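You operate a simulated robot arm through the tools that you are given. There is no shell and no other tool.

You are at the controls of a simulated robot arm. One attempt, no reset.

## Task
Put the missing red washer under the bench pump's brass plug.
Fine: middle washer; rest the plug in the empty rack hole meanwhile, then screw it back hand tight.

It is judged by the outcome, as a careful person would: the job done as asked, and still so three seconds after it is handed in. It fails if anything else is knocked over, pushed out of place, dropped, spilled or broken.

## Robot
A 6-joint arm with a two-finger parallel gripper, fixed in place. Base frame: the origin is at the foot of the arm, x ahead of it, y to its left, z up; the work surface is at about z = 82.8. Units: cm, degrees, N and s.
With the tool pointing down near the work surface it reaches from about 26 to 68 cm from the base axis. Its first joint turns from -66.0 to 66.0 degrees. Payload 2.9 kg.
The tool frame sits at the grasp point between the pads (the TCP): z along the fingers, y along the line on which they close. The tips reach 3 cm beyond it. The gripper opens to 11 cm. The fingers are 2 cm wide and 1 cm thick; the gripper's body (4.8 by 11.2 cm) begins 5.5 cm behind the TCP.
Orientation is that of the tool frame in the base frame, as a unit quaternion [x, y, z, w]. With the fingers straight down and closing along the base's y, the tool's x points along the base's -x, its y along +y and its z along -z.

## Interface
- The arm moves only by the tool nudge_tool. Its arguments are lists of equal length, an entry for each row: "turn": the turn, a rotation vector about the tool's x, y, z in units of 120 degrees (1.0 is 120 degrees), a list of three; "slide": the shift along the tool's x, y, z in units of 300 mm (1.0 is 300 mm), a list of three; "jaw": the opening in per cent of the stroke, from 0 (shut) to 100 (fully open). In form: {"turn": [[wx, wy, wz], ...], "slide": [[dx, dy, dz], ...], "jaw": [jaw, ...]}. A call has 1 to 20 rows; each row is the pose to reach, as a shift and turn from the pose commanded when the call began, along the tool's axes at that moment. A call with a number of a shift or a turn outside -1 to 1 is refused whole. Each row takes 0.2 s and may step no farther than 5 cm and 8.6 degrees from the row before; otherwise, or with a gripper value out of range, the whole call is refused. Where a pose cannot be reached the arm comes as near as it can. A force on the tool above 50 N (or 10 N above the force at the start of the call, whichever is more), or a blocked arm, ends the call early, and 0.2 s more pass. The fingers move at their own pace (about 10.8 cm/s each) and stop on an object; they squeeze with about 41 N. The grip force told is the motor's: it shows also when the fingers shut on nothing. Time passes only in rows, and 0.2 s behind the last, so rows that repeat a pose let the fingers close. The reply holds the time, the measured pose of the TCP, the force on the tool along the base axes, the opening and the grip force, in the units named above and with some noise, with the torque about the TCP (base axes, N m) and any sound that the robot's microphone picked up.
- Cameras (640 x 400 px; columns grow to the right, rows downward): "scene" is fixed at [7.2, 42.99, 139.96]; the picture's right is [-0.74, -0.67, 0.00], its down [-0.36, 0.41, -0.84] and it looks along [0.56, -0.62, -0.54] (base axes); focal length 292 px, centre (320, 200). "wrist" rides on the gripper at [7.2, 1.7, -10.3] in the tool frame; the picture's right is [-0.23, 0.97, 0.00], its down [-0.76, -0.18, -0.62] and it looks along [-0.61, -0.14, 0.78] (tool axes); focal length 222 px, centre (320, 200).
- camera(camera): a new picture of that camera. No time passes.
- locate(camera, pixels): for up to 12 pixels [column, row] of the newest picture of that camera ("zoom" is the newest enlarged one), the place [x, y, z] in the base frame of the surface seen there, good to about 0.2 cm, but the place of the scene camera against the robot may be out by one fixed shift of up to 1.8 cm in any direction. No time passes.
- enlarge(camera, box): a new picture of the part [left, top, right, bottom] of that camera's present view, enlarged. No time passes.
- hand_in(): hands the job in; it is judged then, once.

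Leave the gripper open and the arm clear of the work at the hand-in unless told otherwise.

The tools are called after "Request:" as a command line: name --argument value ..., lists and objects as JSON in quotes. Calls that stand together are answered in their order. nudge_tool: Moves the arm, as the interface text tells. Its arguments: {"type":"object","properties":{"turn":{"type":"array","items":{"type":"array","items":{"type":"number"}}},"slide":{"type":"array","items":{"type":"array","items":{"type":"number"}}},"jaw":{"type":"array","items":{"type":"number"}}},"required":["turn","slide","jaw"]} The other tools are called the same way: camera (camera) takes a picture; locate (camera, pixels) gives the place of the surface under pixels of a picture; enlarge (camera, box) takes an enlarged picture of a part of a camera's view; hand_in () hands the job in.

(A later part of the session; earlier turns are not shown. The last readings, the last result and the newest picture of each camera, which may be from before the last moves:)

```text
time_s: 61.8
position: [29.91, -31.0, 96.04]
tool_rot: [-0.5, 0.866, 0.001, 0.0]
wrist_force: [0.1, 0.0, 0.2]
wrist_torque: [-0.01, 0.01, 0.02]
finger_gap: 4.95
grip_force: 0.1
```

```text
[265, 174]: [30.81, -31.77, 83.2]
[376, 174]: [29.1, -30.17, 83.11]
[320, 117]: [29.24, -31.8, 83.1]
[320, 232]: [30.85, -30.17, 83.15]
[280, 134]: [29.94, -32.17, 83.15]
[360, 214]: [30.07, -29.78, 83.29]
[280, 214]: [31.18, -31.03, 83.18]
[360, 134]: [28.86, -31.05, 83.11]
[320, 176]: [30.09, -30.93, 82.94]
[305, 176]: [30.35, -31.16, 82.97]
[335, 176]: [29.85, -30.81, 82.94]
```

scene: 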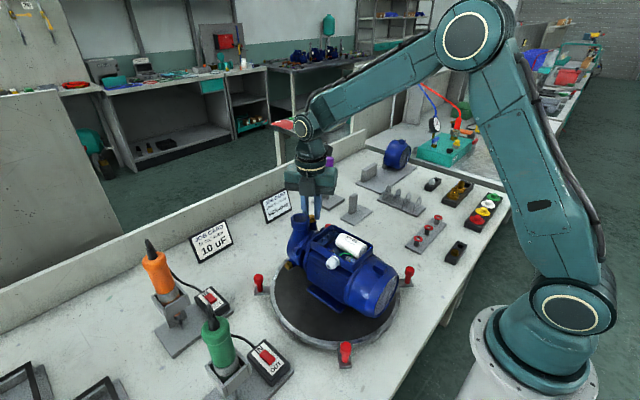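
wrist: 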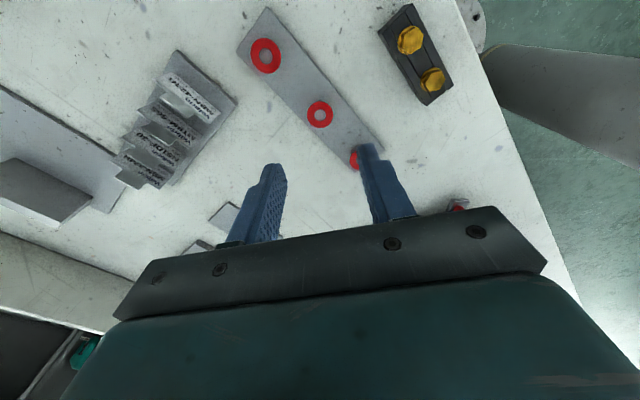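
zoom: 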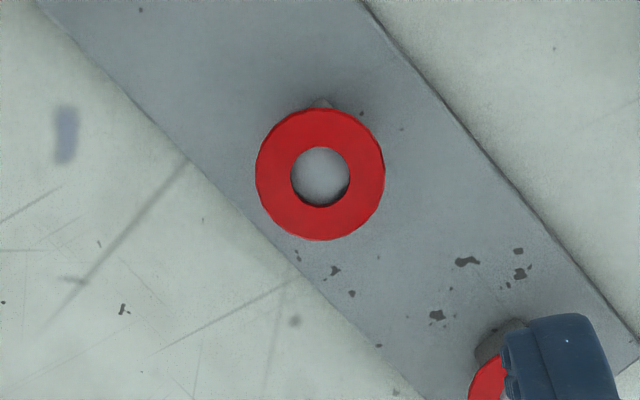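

Centre (30.0,−30.99), top z≈83.16. The jaw is aligned, so I descend to TCP z≈85.85 so the tips end just below the washer, jaw still open.

Request:
nudge_tool --turn '[[0, 0, 0], [0, 0, 0], [0, 0, 0], [0, 0, 0], [0, 0, 0], [0, 0, 0]]' --slide '[[0.0015, 0.0002, 0.1], [0.0015, 0.0002, 0.2], [0.0015, 0.0002, 0.28], [0.0015, 0.0002, 0.32], [0.0015, 0.0002, 0.3407], [0.0015, 0.0002, 0.3407]]' --jaw '[45, 40, 36, 36, 36, 36]'

Request:
enlarge --camera "wrist" --box '[256, 110, 384, 190]'

Request:
enlarge --camera "scene" --box '[405, 208, 461, 243]'

```text
time_s: 63.2
position: [29.92, -30.9, 85.83]
tool_rot: [-0.5, 0.866, 0.0, 0.0]
wrist_force: [-0.5, 0.9, 0.0]
wrist_torque: [0.0, 0.03, 0.03]
finger_gap: 3.96
grip_force: 0.0
```

```text
5.00 times, centred on (320, 150) of wrist
```

zoom: 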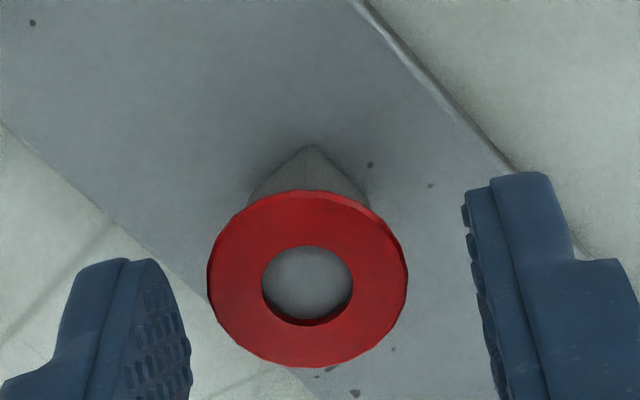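

```text
11.43 times, centred on (433, 226) of scene
```

zoom: 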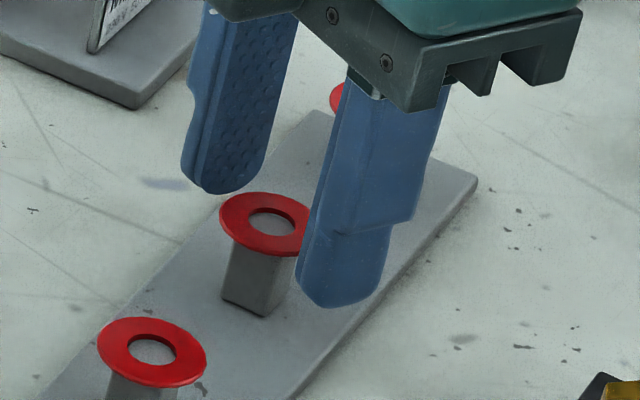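

The washer sits nearer the left finger (gap 18 px vs 68 px): I need −0.17 cm along tool y. Correct and re-check.

Request:
nudge_tool --turn '[[0, 0, 0], [0, 0, 0]]' --slide '[[-0.001, -0.0057, 0], [-0.001, -0.0057, 0]]' --jaw '[36, 32]'

Request:
enlarge --camera "wrist" --box '[256, 110, 384, 190]'

Request:
locate --camera "zoom" --pixels '[[320, 200], [320, 350], [230, 280], [410, 280]]'

```text
time_s: 63.8
position: [29.99, -30.99, 85.87]
tool_rot: [-0.5, 0.866, 0.0, 0.0]
wrist_force: [-0.4, 0.1, 0.2]
wrist_torque: [-0.04, 0.0, -0.01]
finger_gap: 3.55
grip_force: 0.0
```

```text
5.00 times, centred on (320, 150) of wrist
```

zoom: 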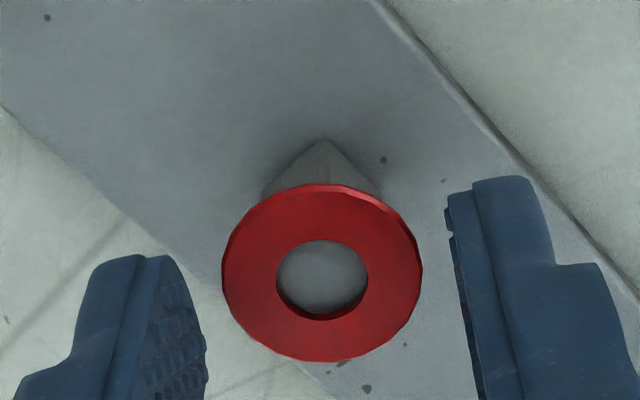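

```text
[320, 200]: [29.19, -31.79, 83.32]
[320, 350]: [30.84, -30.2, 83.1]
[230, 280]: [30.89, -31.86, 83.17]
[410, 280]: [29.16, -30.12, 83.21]
```

Washer centred now (px 320.4). Close on it.

Request:
nudge_tool --turn '[[0, 0, 0], [0, 0, 0], [0, 0, 0]]' --slide '[[0, 0, 0], [0, 0, 0], [0, 0, 0]]' --jaw '[27, 20, 18]'

Request:
enlarge --camera "wrist" --box '[256, 110, 384, 190]'

Request:
enlarge --camera "scene" --box '[405, 208, 461, 243]'

```text
time_s: 64.6
position: [30.04, -31.01, 85.79]
tool_rot: [-0.501, 0.866, -0.001, 0.0]
wrist_force: [-0.5, 0.7, 0.2]
wrist_torque: [-0.01, 0.03, 0.02]
finger_gap: 2.16
grip_force: 20.8
```

```text
5.00 times, centred on (320, 150) of wrist
```

zoom: 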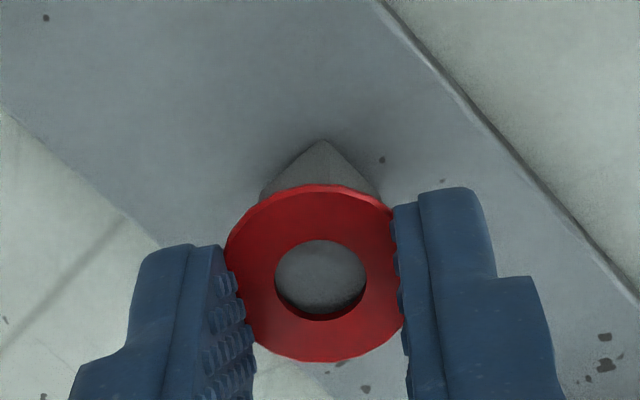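

```text
11.43 times, centred on (433, 226) of scene
```

zoom: 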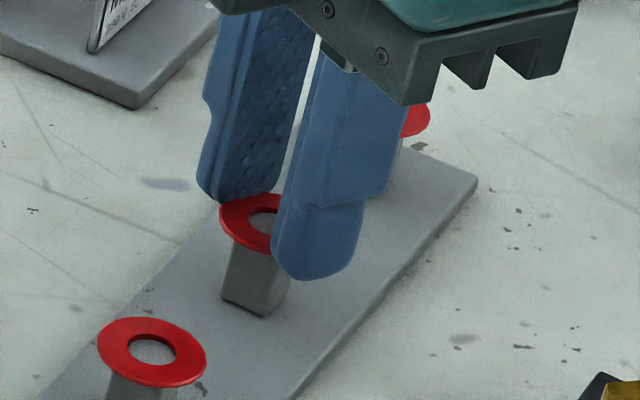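

Gap reads 2.16 while the washer looks ~2.6 wide, and the grip force is 20.8 N. I need to see whether the tips are over the rim or squeezing its edge; enlarging more.

Request:
enlarge --camera "wrist" --box '[296, 145, 344, 175]'

Request:
enlarge --camera "scene" --box '[420, 220, 444, 235]'

```text
13.33 times, centred on (320, 160) of wrist
```

zoom: 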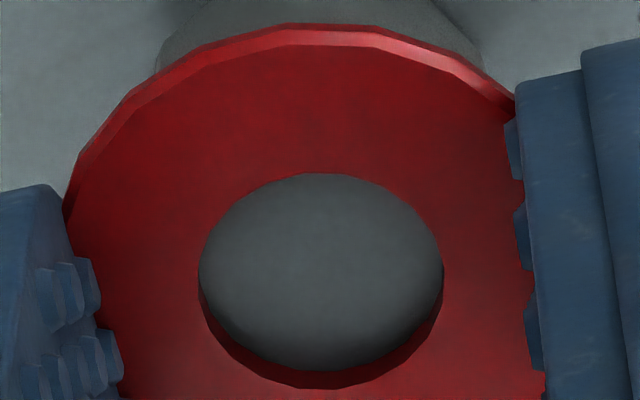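

```text
16.00 times, centred on (432, 228) of scene
```

zoom: 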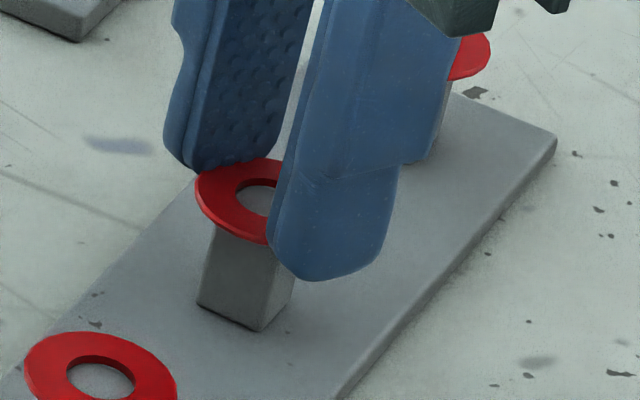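

The finger face meets the washer plane at tool y≈−1.1, i.e. about 0.2 cm inside the visible rim, so the rubber is being squeezed (or the post is touched). I test with a 0.15 cm lift and read the force.

Request:
nudge_tool --turn '[[0, 0, 0], [0, 0, 0], [0, 0, 0]]' --slide '[[0, 0, -0.0025], [0, 0, -0.005], [0, 0, -0.005]]' --jaw '[18, 18, 18]'

Request:
enlarge --camera "wrist" --box '[272, 130, 368, 190]'

Request:
enlarge --camera "scene" --box '[420, 220, 444, 235]'

```text
time_s: 65.4
position: [30.07, -30.86, 85.87]
tool_rot: [-0.5, 0.866, 0.0, 0.001]
wrist_force: [0.5, 0.4, -0.2]
wrist_torque: [0.01, -0.02, -0.01]
finger_gap: 2.17
grip_force: 20.6
```

```text
6.67 times, centred on (320, 160) of wrist
```

zoom: 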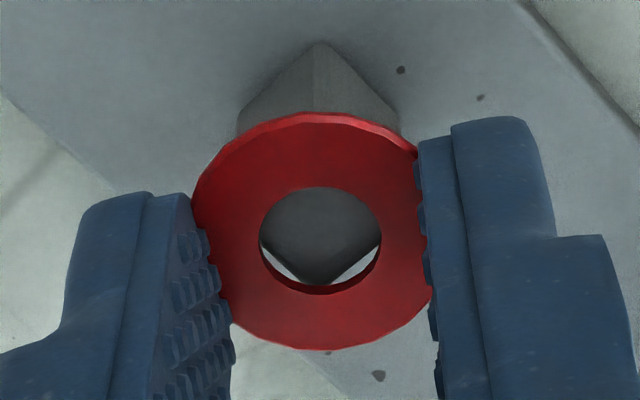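

```text
16.00 times, centred on (432, 228) of scene
```

zoom: 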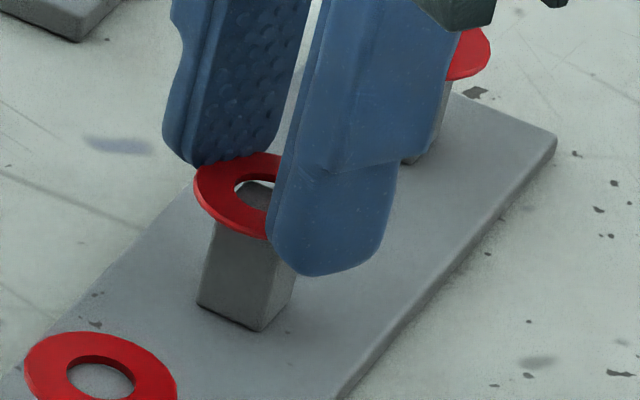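

The washer came up cleanly with the fingers (Fz −0.2, hole shows the post below). Now I lift to TCP z≈105 and carry it most of the way toward the pump, turning the tool to close along x.

Request:
nudge_tool --turn '[[0, 0, 0], [0, 0, 0], [0, 0, 0], [0, 0, 0], [0, 0, 0], [0, 0, 0], [0, 0, -0.025], [0, 0, -0.05], [0, 0, -0.075], [0, 0, -0.1], [0, 0, -0.125], [0, 0, -0.15], [0, 0, -0.175], [0, 0, -0.2], [0, 0, -0.225], [0, 0, -0.25], [0, 0, -0.25]]' --slide '[[0, 0, -0.05], [0, 0, -0.15], [0, 0, -0.27], [0, 0, -0.39], [0, 0, -0.51], [0, 0, -0.637], [-0.0997, 0.004, -0.637], [-0.1994, 0.0081, -0.637], [-0.2991, 0.0121, -0.637], [-0.3988, 0.0162, -0.637], [-0.4985, 0.0202, -0.637], [-0.5982, 0.0242, -0.637], [-0.6979, 0.0283, -0.637], [-0.7976, 0.0323, -0.637], [-0.8973, 0.0364, -0.637], [-0.997, 0.0404, -0.637], [-0.997, 0.0404, -0.637]]' --jaw '[18, 18, 18, 18, 18, 18, 18, 18, 18, 18, 18, 18, 18, 18, 18, 18, 18]'

Request:
camera --camera "wrist"

Request:
camera --camera "scene"

```text
time_s: 69.0
position: [43.91, -4.55, 105.4]
tool_rot: [0.708, -0.706, 0.0, 0.0]
wrist_force: [0.5, -0.8, -0.1]
wrist_torque: [-0.03, -0.02, 0.02]
finger_gap: 2.15
grip_force: 21.0
```

```text
taken
```

wrist: 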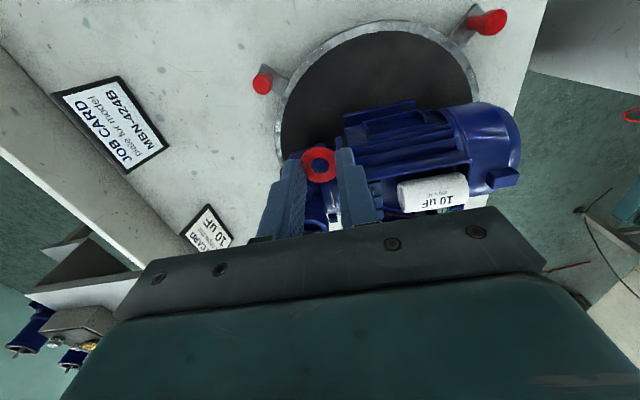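

```text
taken
```

scene: 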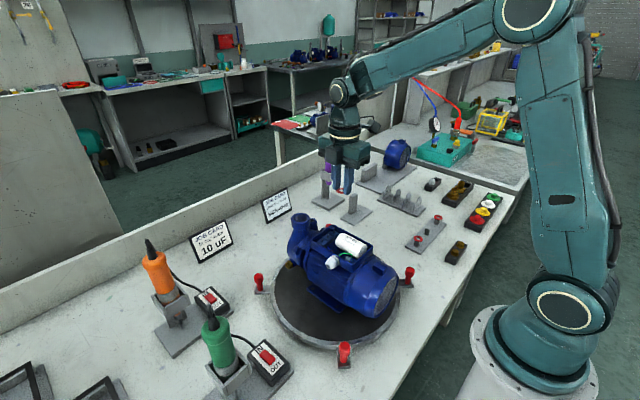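

Washer is held at (319,165). I finish the horizontal move to above the boss hole at about (47.45,2.22) and look.

Request:
nudge_tool --turn '[[0, 0, 0], [0, 0, 0], [0, 0, 0], [0, 0, 0]]' --slide '[[-0.0752, -0.0393, 0], [-0.1505, -0.0787, 0], [-0.2257, -0.118, 0], [-0.2257, -0.118, 0]]' --jaw '[18, 18, 18, 18]'

Request:
enlarge --camera "wrist" --box '[272, 105, 368, 190]'

Request:
enlarge --camera "scene" --box '[280, 165, 352, 230]'

```text
time_s: 70.0
position: [47.42, 2.24, 105.28]
tool_rot: [0.708, -0.707, 0.0, 0.0]
wrist_force: [0.0, -0.1, 0.5]
wrist_torque: [0.03, -0.02, -0.01]
finger_gap: 2.15
grip_force: 20.9
```

```text
4.71 times, centred on (320, 148) of wrist
```

zoom: 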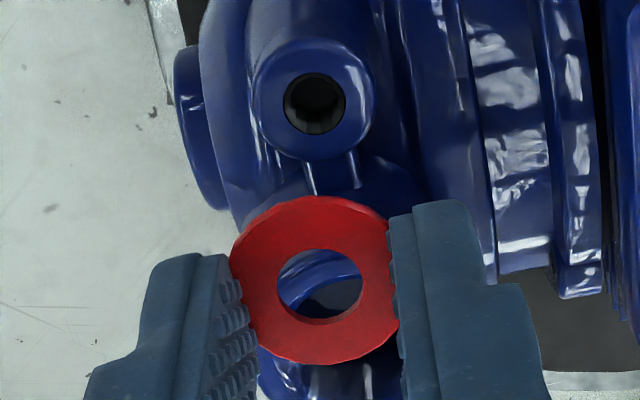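

```text
6.15 times, centred on (316, 198) of scene
```

zoom: 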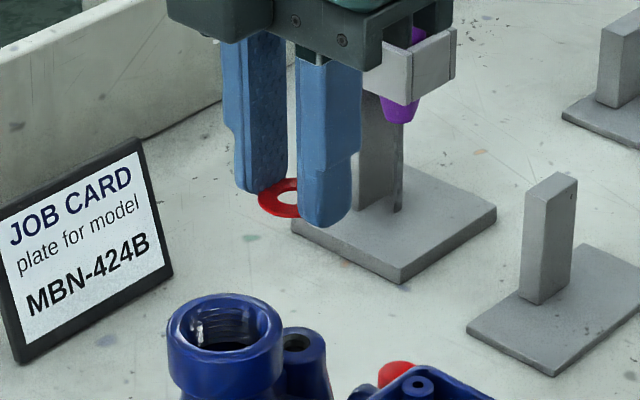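

The washer hole centre is at px (320,166), exactly on the tool axis; the boss hole is at px (318.9,127.4), about 0.1 cm toward tool −y. I'll locate the boss rim height from a tight zoom to be sure.

Request:
enlarge --camera "wrist" --box '[302, 115, 338, 140]'

Request:
locate --camera "zoom" --pixels '[[210, 225], [390, 225], [300, 130], [300, 310], [240, 160], [360, 160], [240, 290], [360, 290], [300, 220]]'

```text
16.00 times, centred on (320, 128) of wrist
```

zoom: 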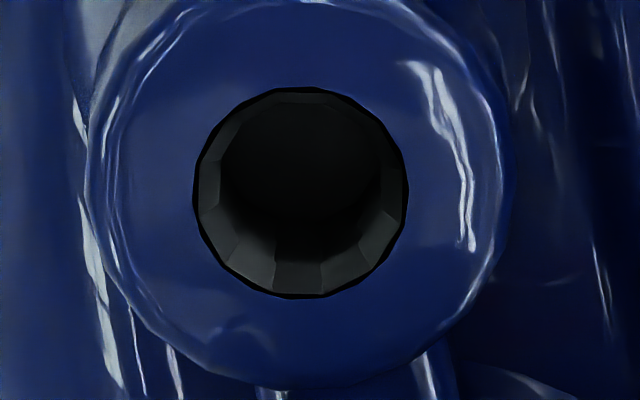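

```text
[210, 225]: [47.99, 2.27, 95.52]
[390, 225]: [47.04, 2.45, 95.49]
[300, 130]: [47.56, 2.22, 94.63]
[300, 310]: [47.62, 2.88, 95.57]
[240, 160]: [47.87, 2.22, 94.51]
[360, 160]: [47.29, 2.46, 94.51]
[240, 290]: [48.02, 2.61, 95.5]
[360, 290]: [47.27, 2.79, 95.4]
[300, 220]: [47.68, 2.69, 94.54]
```

Boss top is z≈95.5, hole centre 0.1 cm to the tool's −y. I apply that and descend to TCP z≈99.2, then re-check alignment.

Request:
nudge_tool --turn '[[0, 0, 0], [0, 0, 0], [0, 0, 0], [0, 0, 0], [0, 0, 0]]' --slide '[[-0.0006, -0.0035, 0], [-0.0006, -0.0035, 0.08], [-0.0006, -0.0035, 0.15], [-0.0006, -0.0035, 0.2033], [-0.0006, -0.0035, 0.2033]]' --jaw '[18, 18, 18, 18, 18]'

Request:
enlarge --camera "wrist" --box '[280, 125, 360, 185]'

Request:
enlarge --camera "scene" --box '[286, 195, 350, 235]'

```text
time_s: 71.2
position: [47.59, 2.32, 99.12]
tool_rot: [-0.707, 0.707, 0.0, 0.0]
wrist_force: [0.1, 0.5, 0.0]
wrist_torque: [-0.01, 0.02, -0.01]
finger_gap: 2.14
grip_force: 21.0
```

```text
6.67 times, centred on (320, 155) of wrist
```

zoom: 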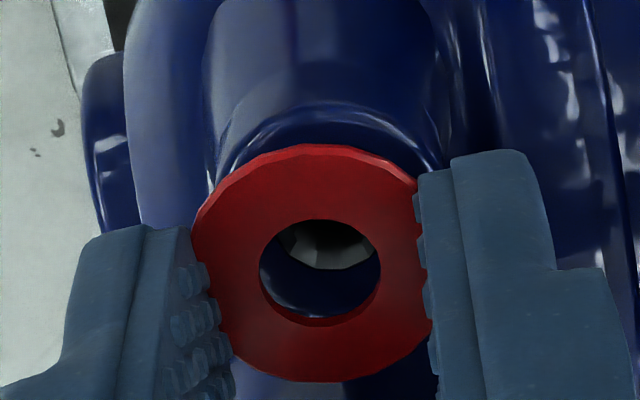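

```text
10.00 times, centred on (318, 215) of scene
```

zoom: 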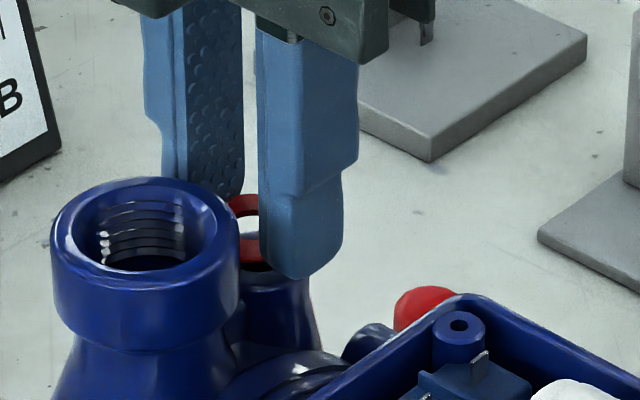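

Through the washer I see the boss hole slightly up/right of concentric; correction is about +0.06 cm in tool x and +0.05 in tool y. I apply it and lower 0.4 cm in small steps.

Request:
nudge_tool --turn '[[0, 0, 0], [0, 0, 0], [0, 0, 0], [0, 0, 0], [0, 0, 0], [0, 0, 0]]' --slide '[[0.002, 0.0018, 0], [0.002, 0.0018, 0.0033], [0.002, 0.0018, 0.0067], [0.002, 0.0018, 0.01], [0.002, 0.0018, 0.0133], [0.002, 0.0018, 0.0133]]' --jaw '[18, 18, 18, 18, 18, 18]'

Request:
enlarge --camera "wrist" --box '[280, 125, 360, 185]'

Request:
enlarge --camera "scene" --box '[302, 205, 334, 225]'

```text
time_s: 72.6
position: [47.56, 2.26, 98.72]
tool_rot: [0.707, -0.707, 0.0, 0.0]
wrist_force: [-0.7, -0.2, -0.3]
wrist_torque: [0.0, 0.0, 0.03]
finger_gap: 2.16
grip_force: 21.1
```

```text
6.67 times, centred on (320, 155) of wrist
```

zoom: 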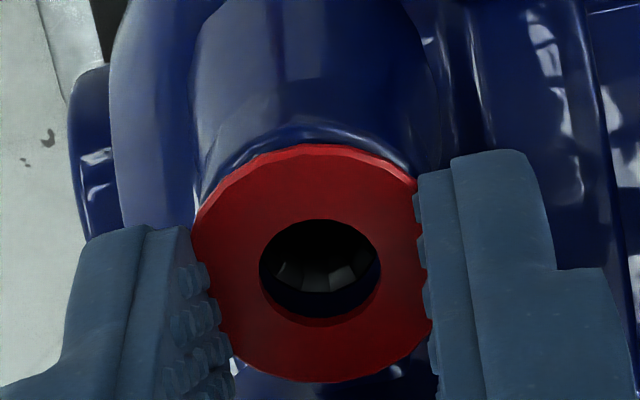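

```text
16.00 times, centred on (318, 215) of scene
```

zoom: 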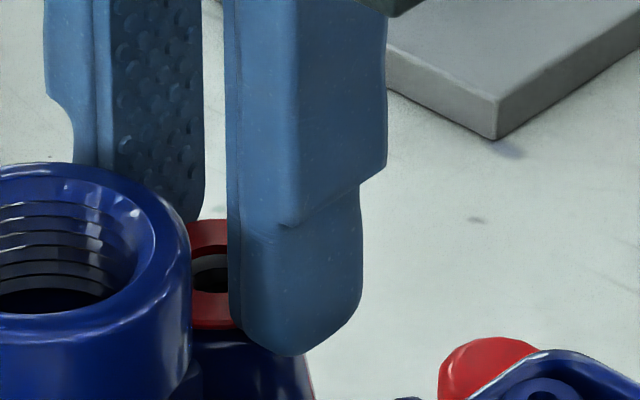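

Alignment now looks concentric. Lower further in 0.05 cm steps, up to 0.15 cm, watching force.

Request:
nudge_tool --turn '[[0, 0, 0], [0, 0, 0], [0, 0, 0], [0, 0, 0]]' --slide '[[0, 0, 0.0017], [0, 0, 0.0033], [0, 0, 0.005], [0, 0, 0.005]]' --jaw '[18, 18, 18, 18]'

Request:
enlarge --camera "wrist" --box '[280, 125, 360, 185]'

Request:
enlarge --camera "scene" --box '[302, 205, 334, 225]'

```text
time_s: 73.6
position: [47.68, 2.31, 98.61]
tool_rot: [-0.707, 0.707, -0.001, 0.001]
wrist_force: [3.3, -3.2, 21.2]
wrist_torque: [-0.1, 0.15, 0.01]
finger_gap: 2.27
grip_force: 3.0
```

```text
6.67 times, centred on (320, 155) of wrist
```

zoom: 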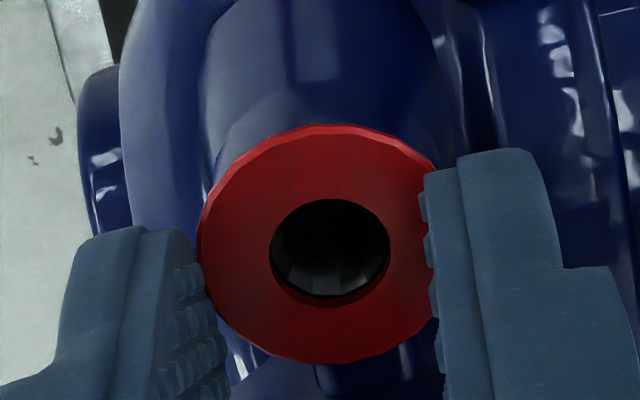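

```text
16.00 times, centred on (318, 215) of scene
```

zoom: 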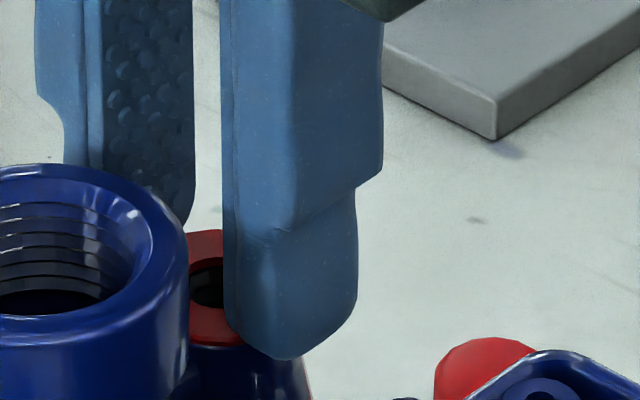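

Contact: 21 N with the tips on the boss rim; the washer already appears lying on the boss, concentric with the hole (through-hole at zoom (330,250)). I relieve by 0.1 cm while opening to 32 %, then look before rising.

Request:
nudge_tool --turn '[[0, 0, 0], [0, 0, 0], [0, 0, 0], [0, 0, 0]]' --slide '[[0, 0, -0.0033], [0, 0, -0.004], [0, 0, -0.004], [0, 0, -0.004]]' --jaw '[22, 28, 32, 32]'

Request:
enlarge --camera "wrist" --box '[272, 120, 368, 185]'

Request:
enlarge --camera "scene" --box '[286, 195, 350, 235]'

```text
time_s: 74.6
position: [47.58, 2.13, 98.63]
tool_rot: [-0.707, 0.707, 0.001, -0.001]
wrist_force: [0.6, -0.2, 0.2]
wrist_torque: [-0.01, -0.02, -0.01]
finger_gap: 3.52
grip_force: 0.0
```

```text
6.15 times, centred on (320, 152) of wrist
```

zoom: 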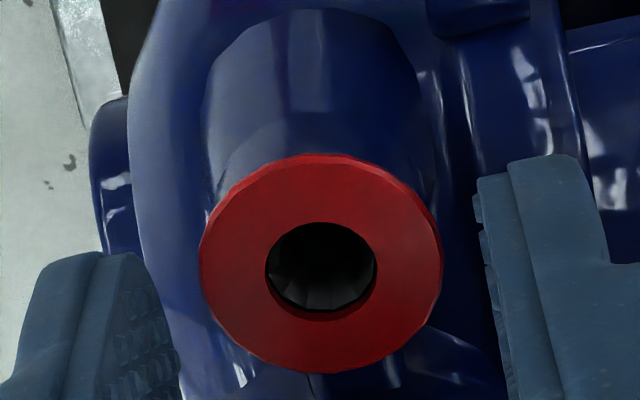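

```text
10.00 times, centred on (318, 215) of scene
```

zoom: 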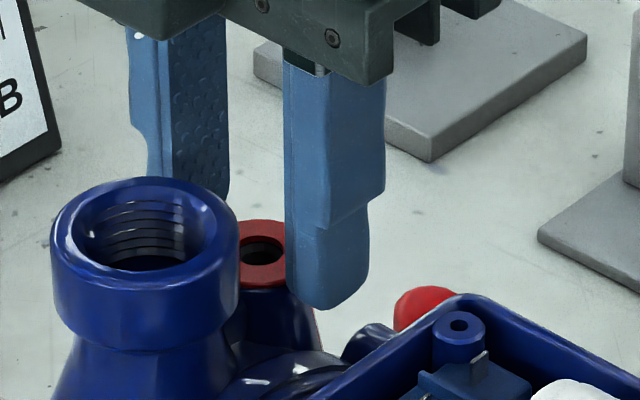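

The washer lies flat on the boss and the fingers are clear of it. Rise straight up to z≈105 and check how concentric it is.

Request:
nudge_tool --turn '[[0, 0, 0], [0, 0, 0], [0, 0, 0], [0, 0, 0], [0, 0, 0]]' --slide '[[0, 0, -0.02], [0, 0, -0.07], [0, 0, -0.14], [0, 0, -0.21], [0, 0, -0.21]]' --jaw '[32, 32, 32, 32, 32]'

Request:
enlarge --camera "wrist" --box '[302, 115, 338, 140]'

Request:
enlarge --camera "scene" --box '[302, 205, 334, 225]'

```text
time_s: 75.8
position: [47.62, 2.35, 105.09]
tool_rot: [0.707, -0.707, 0.0, -0.001]
wrist_force: [0.0, -0.7, -0.3]
wrist_torque: [0.0, 0.0, -0.01]
finger_gap: 3.54
grip_force: 0.0
```

```text
16.00 times, centred on (320, 128) of wrist
```

zoom: 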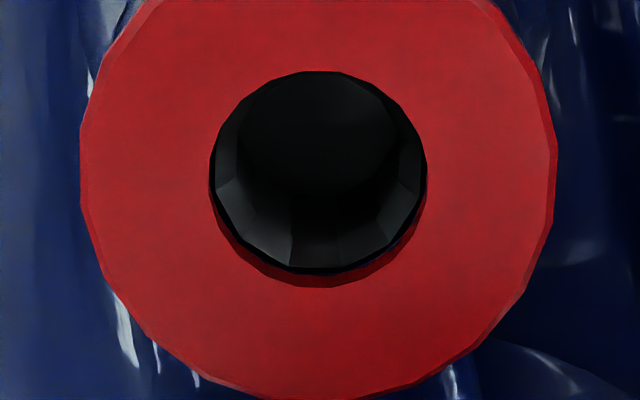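

```text
16.00 times, centred on (318, 215) of scene
```

zoom: 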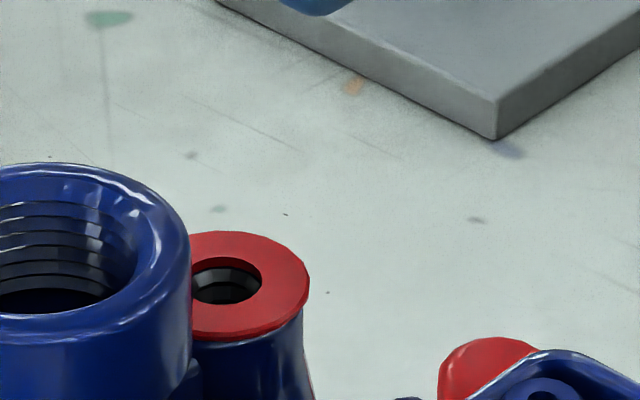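

The washer is concentric with the boss hole to within ~0.02 cm. Now back to the rack for the same plug (the one at the far hole, y≈−30.1). I travel at height with the tool turned back to the orientation in which I set it down.

Request:
nudge_tool --turn '[[0, 0, 0.0227], [0, 0, 0.0455], [0, 0, 0.0682], [0, 0, 0.0909], [0, 0, 0.1136], [0, 0, 0.1364], [0, 0, 0.1591], [0, 0, 0.1818], [0, 0, 0.2045], [0, 0, 0.2273], [0, 0, 0.25], [0, 0, 0.25]]' --slide '[[0.0839, 0.0712, 0], [0.1678, 0.1424, 0], [0.2517, 0.2135, 0], [0.3356, 0.2847, 0], [0.4195, 0.3559, 0], [0.5035, 0.4271, 0], [0.5874, 0.4983, 0], [0.6713, 0.5695, 0], [0.7552, 0.6406, 0], [0.8391, 0.7118, 0], [0.923, 0.783, 0], [0.923, 0.783, 0]]' --jaw '[32, 32, 32, 32, 32, 32, 32, 32, 32, 32, 32, 32]'

Request:
camera --camera "wrist"

```text
time_s: 78.4
position: [23.78, -25.35, 104.94]
tool_rot: [-0.5, 0.866, 0.0, 0.0]
wrist_force: [-0.4, 0.3, -0.1]
wrist_torque: [0.0, 0.01, 0.01]
finger_gap: 3.53
grip_force: 0.1
```

```text
taken
```

wrist: 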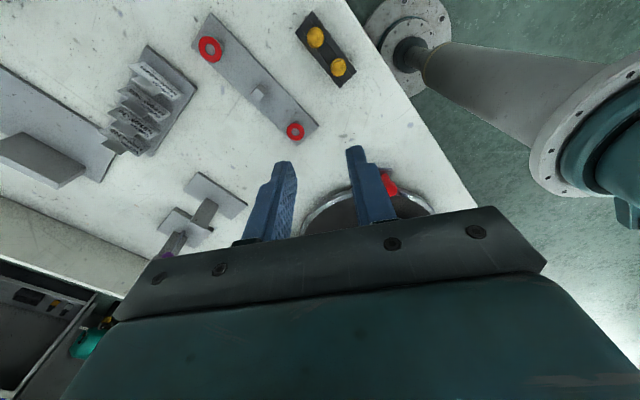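

The rack is at (325,50); ours is the upper-left plug (316,37). I move above it and descend to TCP z≈91.

Request:
nudge_tool --turn '[[0, 0, 0], [0, 0, 0], [0, 0, 0], [0, 0, 0], [0, 0, 0], [0, 0, 0], [0, 0, 0], [0, 0, 0]]' --slide '[[0.1025, 0.0142, 0], [0.205, 0.0283, 0], [0.205, 0.0283, 0.1], [0.205, 0.0283, 0.2], [0.205, 0.0283, 0.3], [0.205, 0.0283, 0.4], [0.205, 0.0283, 0.4633], [0.205, 0.0283, 0.4633]]' --jaw '[32, 32, 32, 30, 30, 30, 30, 30]'

Request:
camera --camera "wrist"

Request:
enlarge --camera "wrist" --box '[272, 110, 368, 170]'

```text
time_s: 80.2
position: [20.3, -30.46, 91.03]
tool_rot: [-0.501, 0.866, 0.0, 0.0]
wrist_force: [0.6, 0.4, 0.0]
wrist_torque: [-0.01, -0.02, -0.05]
finger_gap: 3.29
grip_force: 0.1
```

```text
taken
```

wrist: 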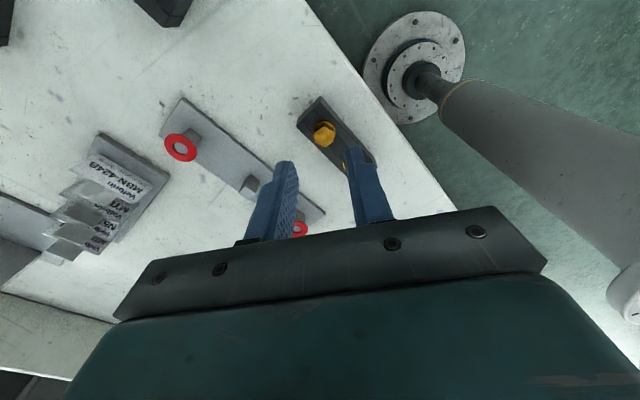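

```text
6.67 times, centred on (320, 140) of wrist
```

zoom: 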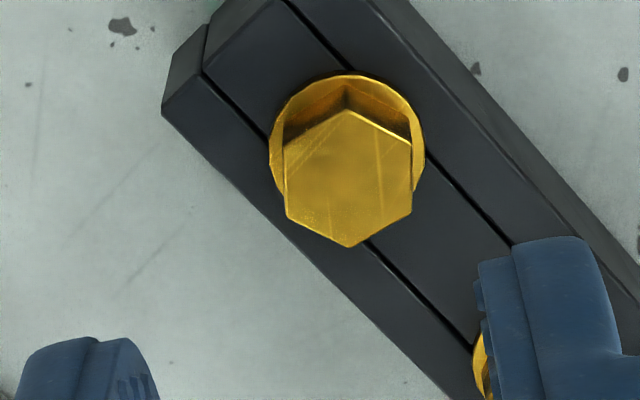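

The hex is at tool offset (−0.20,+0.305) cm with its flats facing the fingers. I shift +0.305 along tool y (keeping the 0.2 lateral offset) and lower to TCP z≈87.

Request:
nudge_tool --turn '[[0, 0, 0], [0, 0, 0], [0, 0, 0], [0, 0, 0]]' --slide '[[0, 0.0102, 0], [0, 0.0102, 0.07], [0, 0.0102, 0.1333], [0, 0.0102, 0.1333]]' --jaw '[30, 30, 30, 30]'

Request:
enlarge --camera "wrist" --box '[272, 120, 368, 180]'

Request:
enlarge --camera "scene" --box '[436, 215, 476, 260]'

```text
time_s: 81.2
position: [20.25, -30.32, 86.8]
tool_rot: [-0.501, 0.866, 0.0, 0.0]
wrist_force: [-0.1, -0.1, -0.2]
wrist_torque: [0.0, -0.03, -0.01]
finger_gap: 3.31
grip_force: 0.1
```

```text
6.67 times, centred on (320, 150) of wrist
```

zoom: 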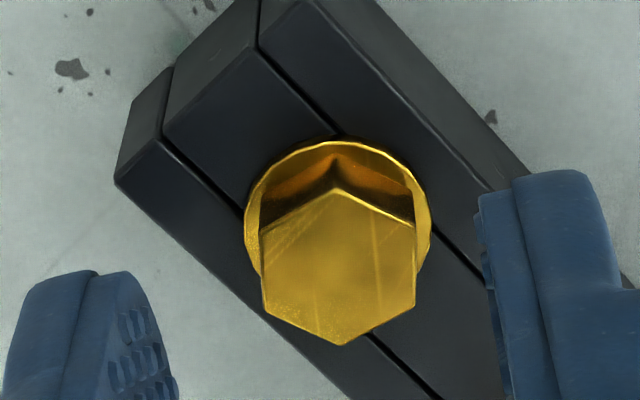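

```text
8.89 times, centred on (456, 238) of scene
```

zoom: 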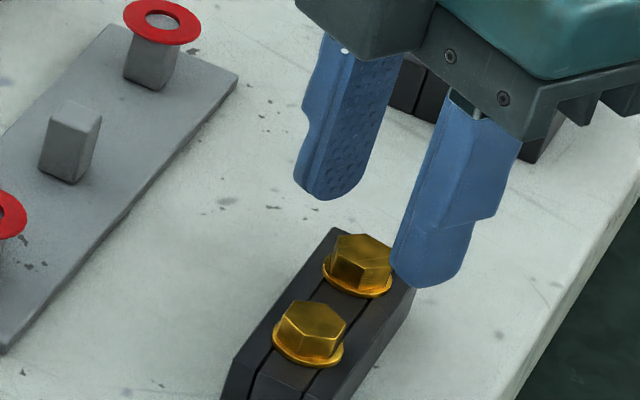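

Remaining offset is +0.16 cm along tool y. Correct and go down to TCP z≈85.7.

Request:
nudge_tool --turn '[[0, 0, 0], [0, 0, 0], [0, 0, 0], [0, 0, 0]]' --slide '[[0, 0.0053, 0], [0, 0.0053, 0.02], [0, 0.0053, 0.0383], [0, 0.0053, 0.0383]]' --jaw '[30, 30, 30, 30]'

Request:
enlarge --camera "wrist" --box '[272, 125, 368, 185]'

Request:
enlarge --camera "scene" --box '[436, 215, 476, 260]'

```text
time_s: 82.2
position: [19.86, -30.13, 85.76]
tool_rot: [-0.5, 0.866, 0.0, 0.0]
wrist_force: [0.4, 0.1, 0.8]
wrist_torque: [0.02, 0.0, 0.0]
finger_gap: 3.33
grip_force: 0.1
```

```text
6.67 times, centred on (320, 155) of wrist
```

zoom: 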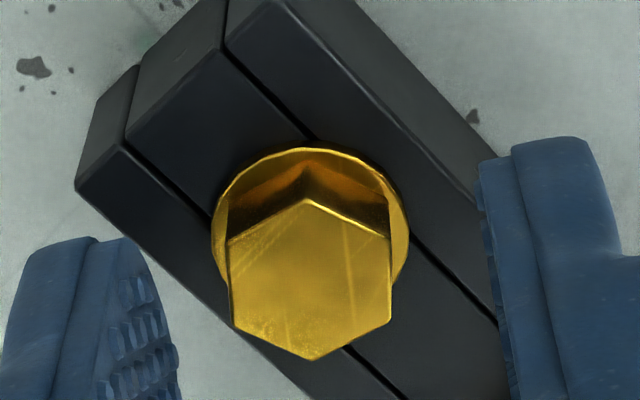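

```text
8.89 times, centred on (456, 238) of scene
```

zoom: 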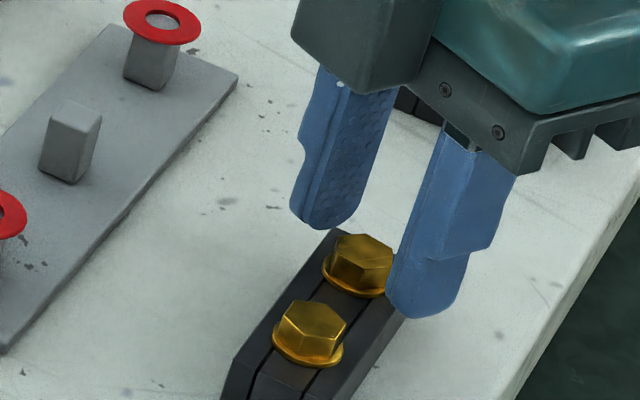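

Now the hex is 0.10 cm to the −y side. I correct that, add 0.15 cm lateral offset for outlet clearance, and close.

Request:
nudge_tool --turn '[[0, 0, 0], [0, 0, 0], [0, 0, 0], [0, 0, 0], [0, 0, 0]]' --slide '[[0.005, -0.0033, 0], [0.005, -0.0033, 0], [0.005, -0.0033, 0], [0.005, -0.0033, 0], [0.005, -0.0033, 0]]' --jaw '[30, 30, 20, 10, 10]'

Request:
enlarge --camera "wrist" --box '[272, 125, 368, 185]'

Request:
enlarge --camera "scene" --box '[436, 215, 476, 260]'

```text
time_s: 83.4
position: [19.77, -30.33, 85.91]
tool_rot: [-0.5, 0.866, 0.0, 0.0]
wrist_force: [0.6, 0.5, -1.8]
wrist_torque: [0.0, 0.0, 0.0]
finger_gap: 1.79
grip_force: 41.1
```

```text
6.67 times, centred on (320, 155) of wrist
```

zoom: 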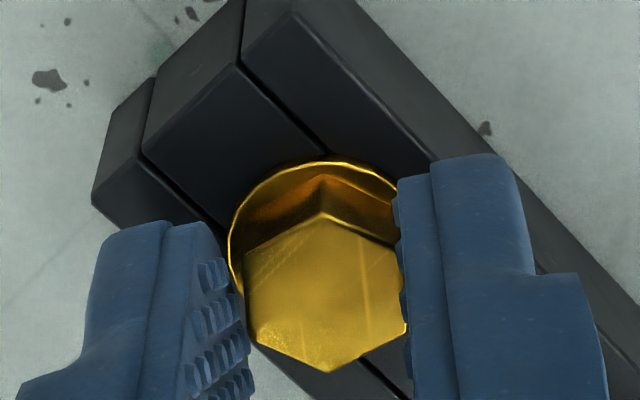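

```text
8.89 times, centred on (456, 238) of scene
```

zoom: 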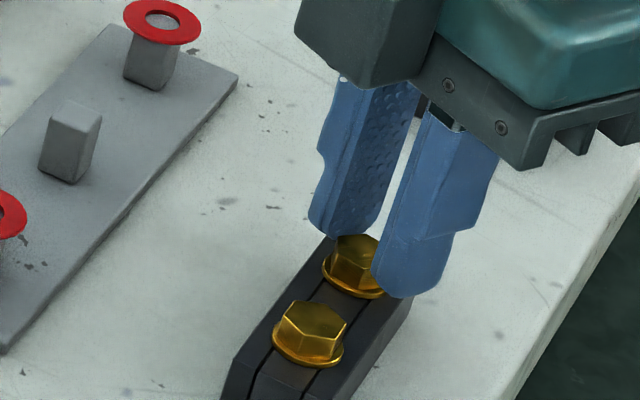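

Gripped at 41 N, hex seated in the pads as before. Lift straight up, slowly at first.

Request:
nudge_tool --turn '[[0, 0, 0], [0, 0, 0], [0, 0, 0], [0, 0, 0], [0, 0, 0], [0, 0, 0], [0, 0, 0], [0, 0, 0], [0, 0, 0], [0, 0, 0]]' --slide '[[0, 0, -0.01], [0, 0, -0.025], [0, 0, -0.05], [0, 0, -0.15], [0, 0, -0.27], [0, 0, -0.39], [0, 0, -0.51], [0, 0, -0.62], [0, 0, -0.71], [0, 0, -0.71]]' --jaw '[10, 10, 10, 10, 10, 10, 10, 10, 10, 10]'

Request:
camera --camera "wrist"

Request:
enlarge --camera "scene" --box '[400, 205, 480, 270]'

```text
time_s: 85.6
position: [19.81, -30.39, 107.13]
tool_rot: [-0.501, 0.866, 0.0, 0.0]
wrist_force: [-0.4, -0.3, 0.3]
wrist_torque: [-0.03, 0.0, 0.02]
finger_gap: 1.77
grip_force: 40.8
```

```text
taken
```

wrist: 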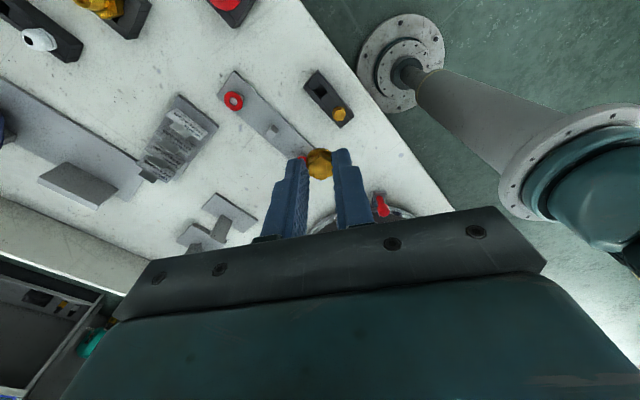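

```text
6.15 times, centred on (440, 238) of scene
```

zoom: 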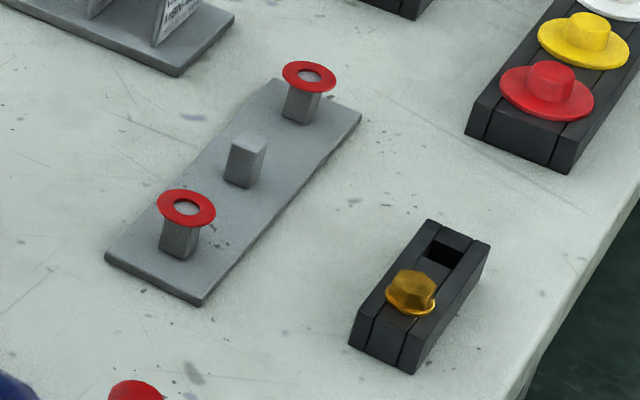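

Rack and washers stand undisturbed. Now carry the plug at z≈107 toward the pump, turning the tool anticlockwise by 60° on the way so I can screw clockwise afterwards.

Request:
nudge_tool --turn '[[0, 0, -0.05], [0, 0, -0.1], [0, 0, -0.15], [0, 0, -0.2], [0, 0, -0.25], [0, 0, -0.3], [0, 0, -0.35], [0, 0, -0.4], [0, 0, -0.45], [0, 0, -0.5], [0, 0, -0.5]]' --slide '[[-0.098, -0.0182, 0], [-0.196, -0.0364, 0], [-0.294, -0.0546, 0], [-0.392, -0.0728, 0], [-0.49, -0.091, 0], [-0.588, -0.1092, 0], [-0.686, -0.1274, 0], [-0.784, -0.1456, 0], [-0.882, -0.1638, 0], [-0.98, -0.182, 0], [-0.98, -0.182, 0]]' --jaw '[10, 10, 10, 10, 10, 10, 10, 10, 10, 10, 10]'

Request:
camera --camera "wrist"

```text
time_s: 88.0
position: [39.08, -7.64, 107.17]
tool_rot: [0.866, -0.5, -0.001, 0.0]
wrist_force: [-1.1, -0.3, -0.9]
wrist_torque: [-0.01, 0.0, 0.01]
finger_gap: 1.76
grip_force: 41.1
```

```text
taken
```

wrist: 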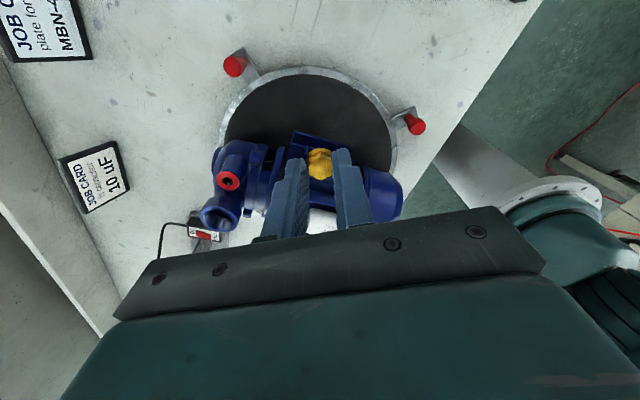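

The red washer is visible on the boss at (228,182). Move the last 13 cm to hover above it.

Request:
nudge_tool --turn '[[0, 0, 0], [0, 0, 0], [0, 0, 0], [0, 0, 0], [0, 0, 0]]' --slide '[[-0.0348, -0.1018, 0], [-0.0697, -0.2037, 0], [-0.1045, -0.3055, 0], [-0.1394, -0.4073, 0], [-0.1394, -0.4073, 0]]' --jaw '[10, 10, 10, 10, 10]'

Request:
enlarge --camera "wrist" --box '[288, 100, 352, 185]'

Request:
enlarge --camera "wrist" --box '[302, 105, 338, 130]'

Request:
enlarge --camera "scene" --box '[286, 160, 350, 230]'

```text
time_s: 89.2
position: [47.69, 2.14, 107.21]
tool_rot: [0.866, -0.5, -0.001, -0.001]
wrist_force: [0.0, -0.1, -0.2]
wrist_torque: [0.0, -0.02, -0.01]
finger_gap: 1.72
grip_force: 40.3
```

```text
4.71 times, centred on (320, 142) of wrist
```

zoom: 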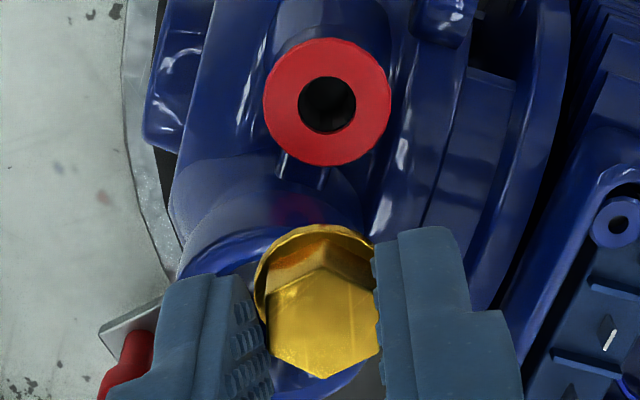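

```text
16.00 times, centred on (320, 118) of wrist
```

zoom: 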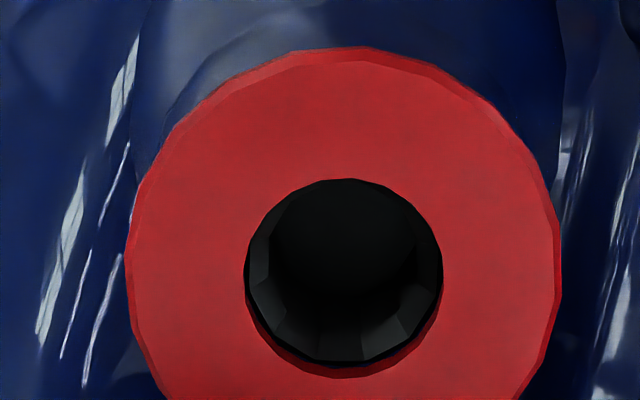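

```text
5.71 times, centred on (318, 195) of scene
```

zoom: 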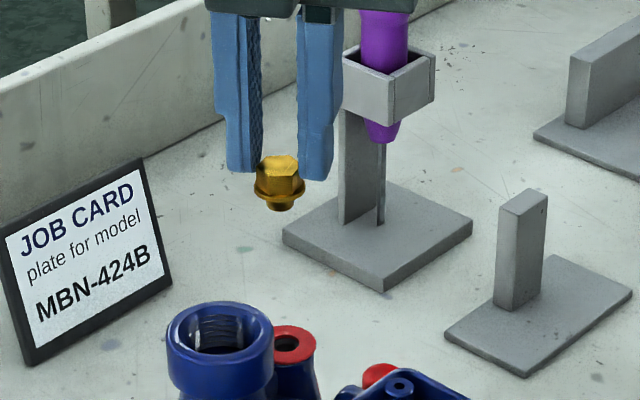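

Washer hole is at px (321.5,122.9); relative to the plug axis that is (−0.12,+0.095) cm in tool x,y. I shift that and lower to TCP z≈103 for a second check.

Request:
nudge_tool --turn '[[0, 0, 0], [0, 0, 0], [0, 0, 0], [0, 0, 0]]' --slide '[[-0.004, 0.0032, 0], [-0.004, 0.0032, 0.07], [-0.004, 0.0032, 0.14], [-0.004, 0.0032, 0.14]]' --jaw '[10, 10, 10, 10]'

Request:
enlarge --camera "wrist" --box '[288, 115, 352, 185]'

Request:
enlarge --camera "wrist" --box '[302, 120, 338, 145]'

Request:
enlarge --camera "scene" --box '[286, 180, 350, 230]'

```text
time_s: 90.2
position: [47.44, 2.23, 102.76]
tool_rot: [0.866, -0.5, 0.0, 0.0]
wrist_force: [0.3, -0.3, -1.3]
wrist_torque: [0.01, 0.0, 0.04]
finger_gap: 1.77
grip_force: 41.2
```

```text
5.71 times, centred on (320, 150) of wrist
```

zoom: 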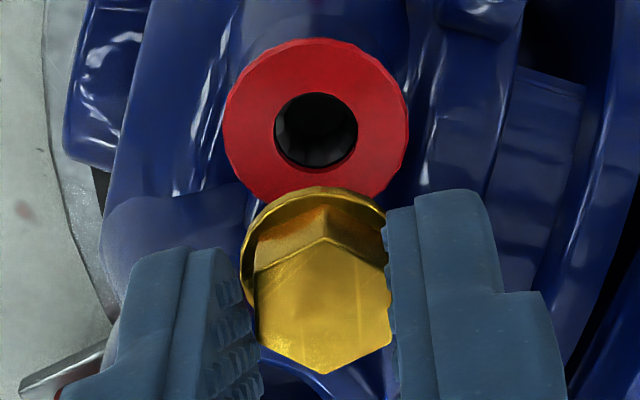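

```text
16.00 times, centred on (320, 132) of wrist
```

zoom: 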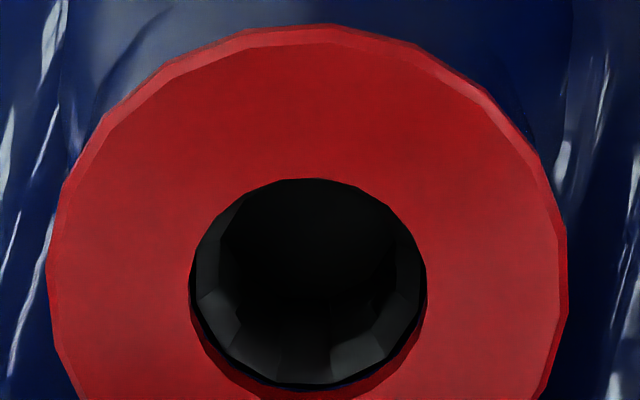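

```text
8.00 times, centred on (318, 205) of scene
```

zoom: 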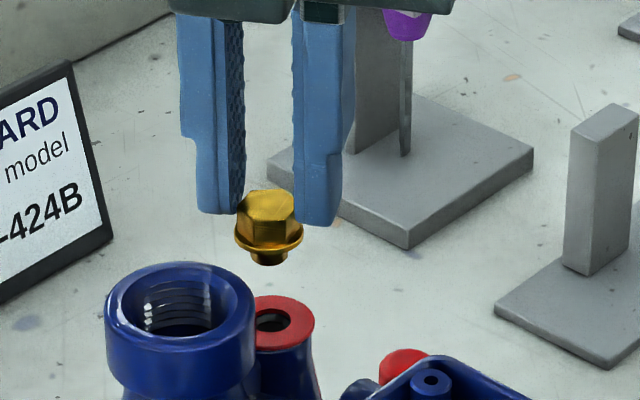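

The hole is now at (+0.23,−0.03) relative to the plug axis (the arm settles with ~0.1–0.2 cm scatter). Correct again and lower to TCP z≈101.6.

Request:
nudge_tool --turn '[[0, 0, 0], [0, 0, 0], [0, 0, 0], [0, 0, 0]]' --slide '[[0.0067, -0.001, 0], [0.0067, -0.001, 0.02], [0.0067, -0.001, 0.04], [0.0067, -0.001, 0.04]]' --jaw '[10, 10, 10, 10]'

Request:
enlarge --camera "wrist" --box '[296, 125, 344, 180]'

Request:
enlarge --camera "scene" --box '[296, 195, 336, 225]'

```text
time_s: 91.2
position: [47.56, 2.1, 101.73]
tool_rot: [0.866, -0.5, 0.0, 0.001]
wrist_force: [0.2, -0.6, -0.5]
wrist_torque: [-0.03, -0.01, 0.0]
finger_gap: 1.75
grip_force: 41.5
```

```text
7.27 times, centred on (320, 152) of wrist
```

zoom: 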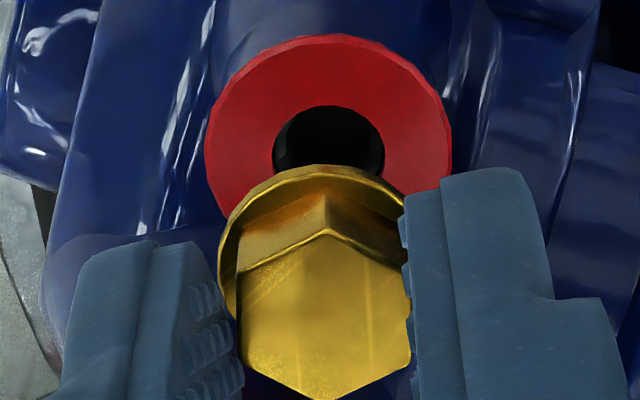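

```text
13.33 times, centred on (316, 210) of scene
```

zoom: 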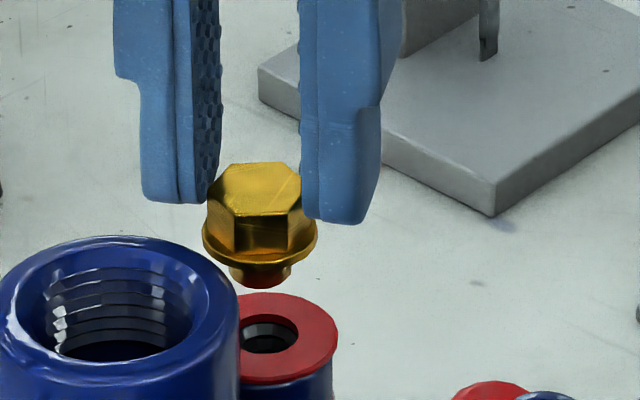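

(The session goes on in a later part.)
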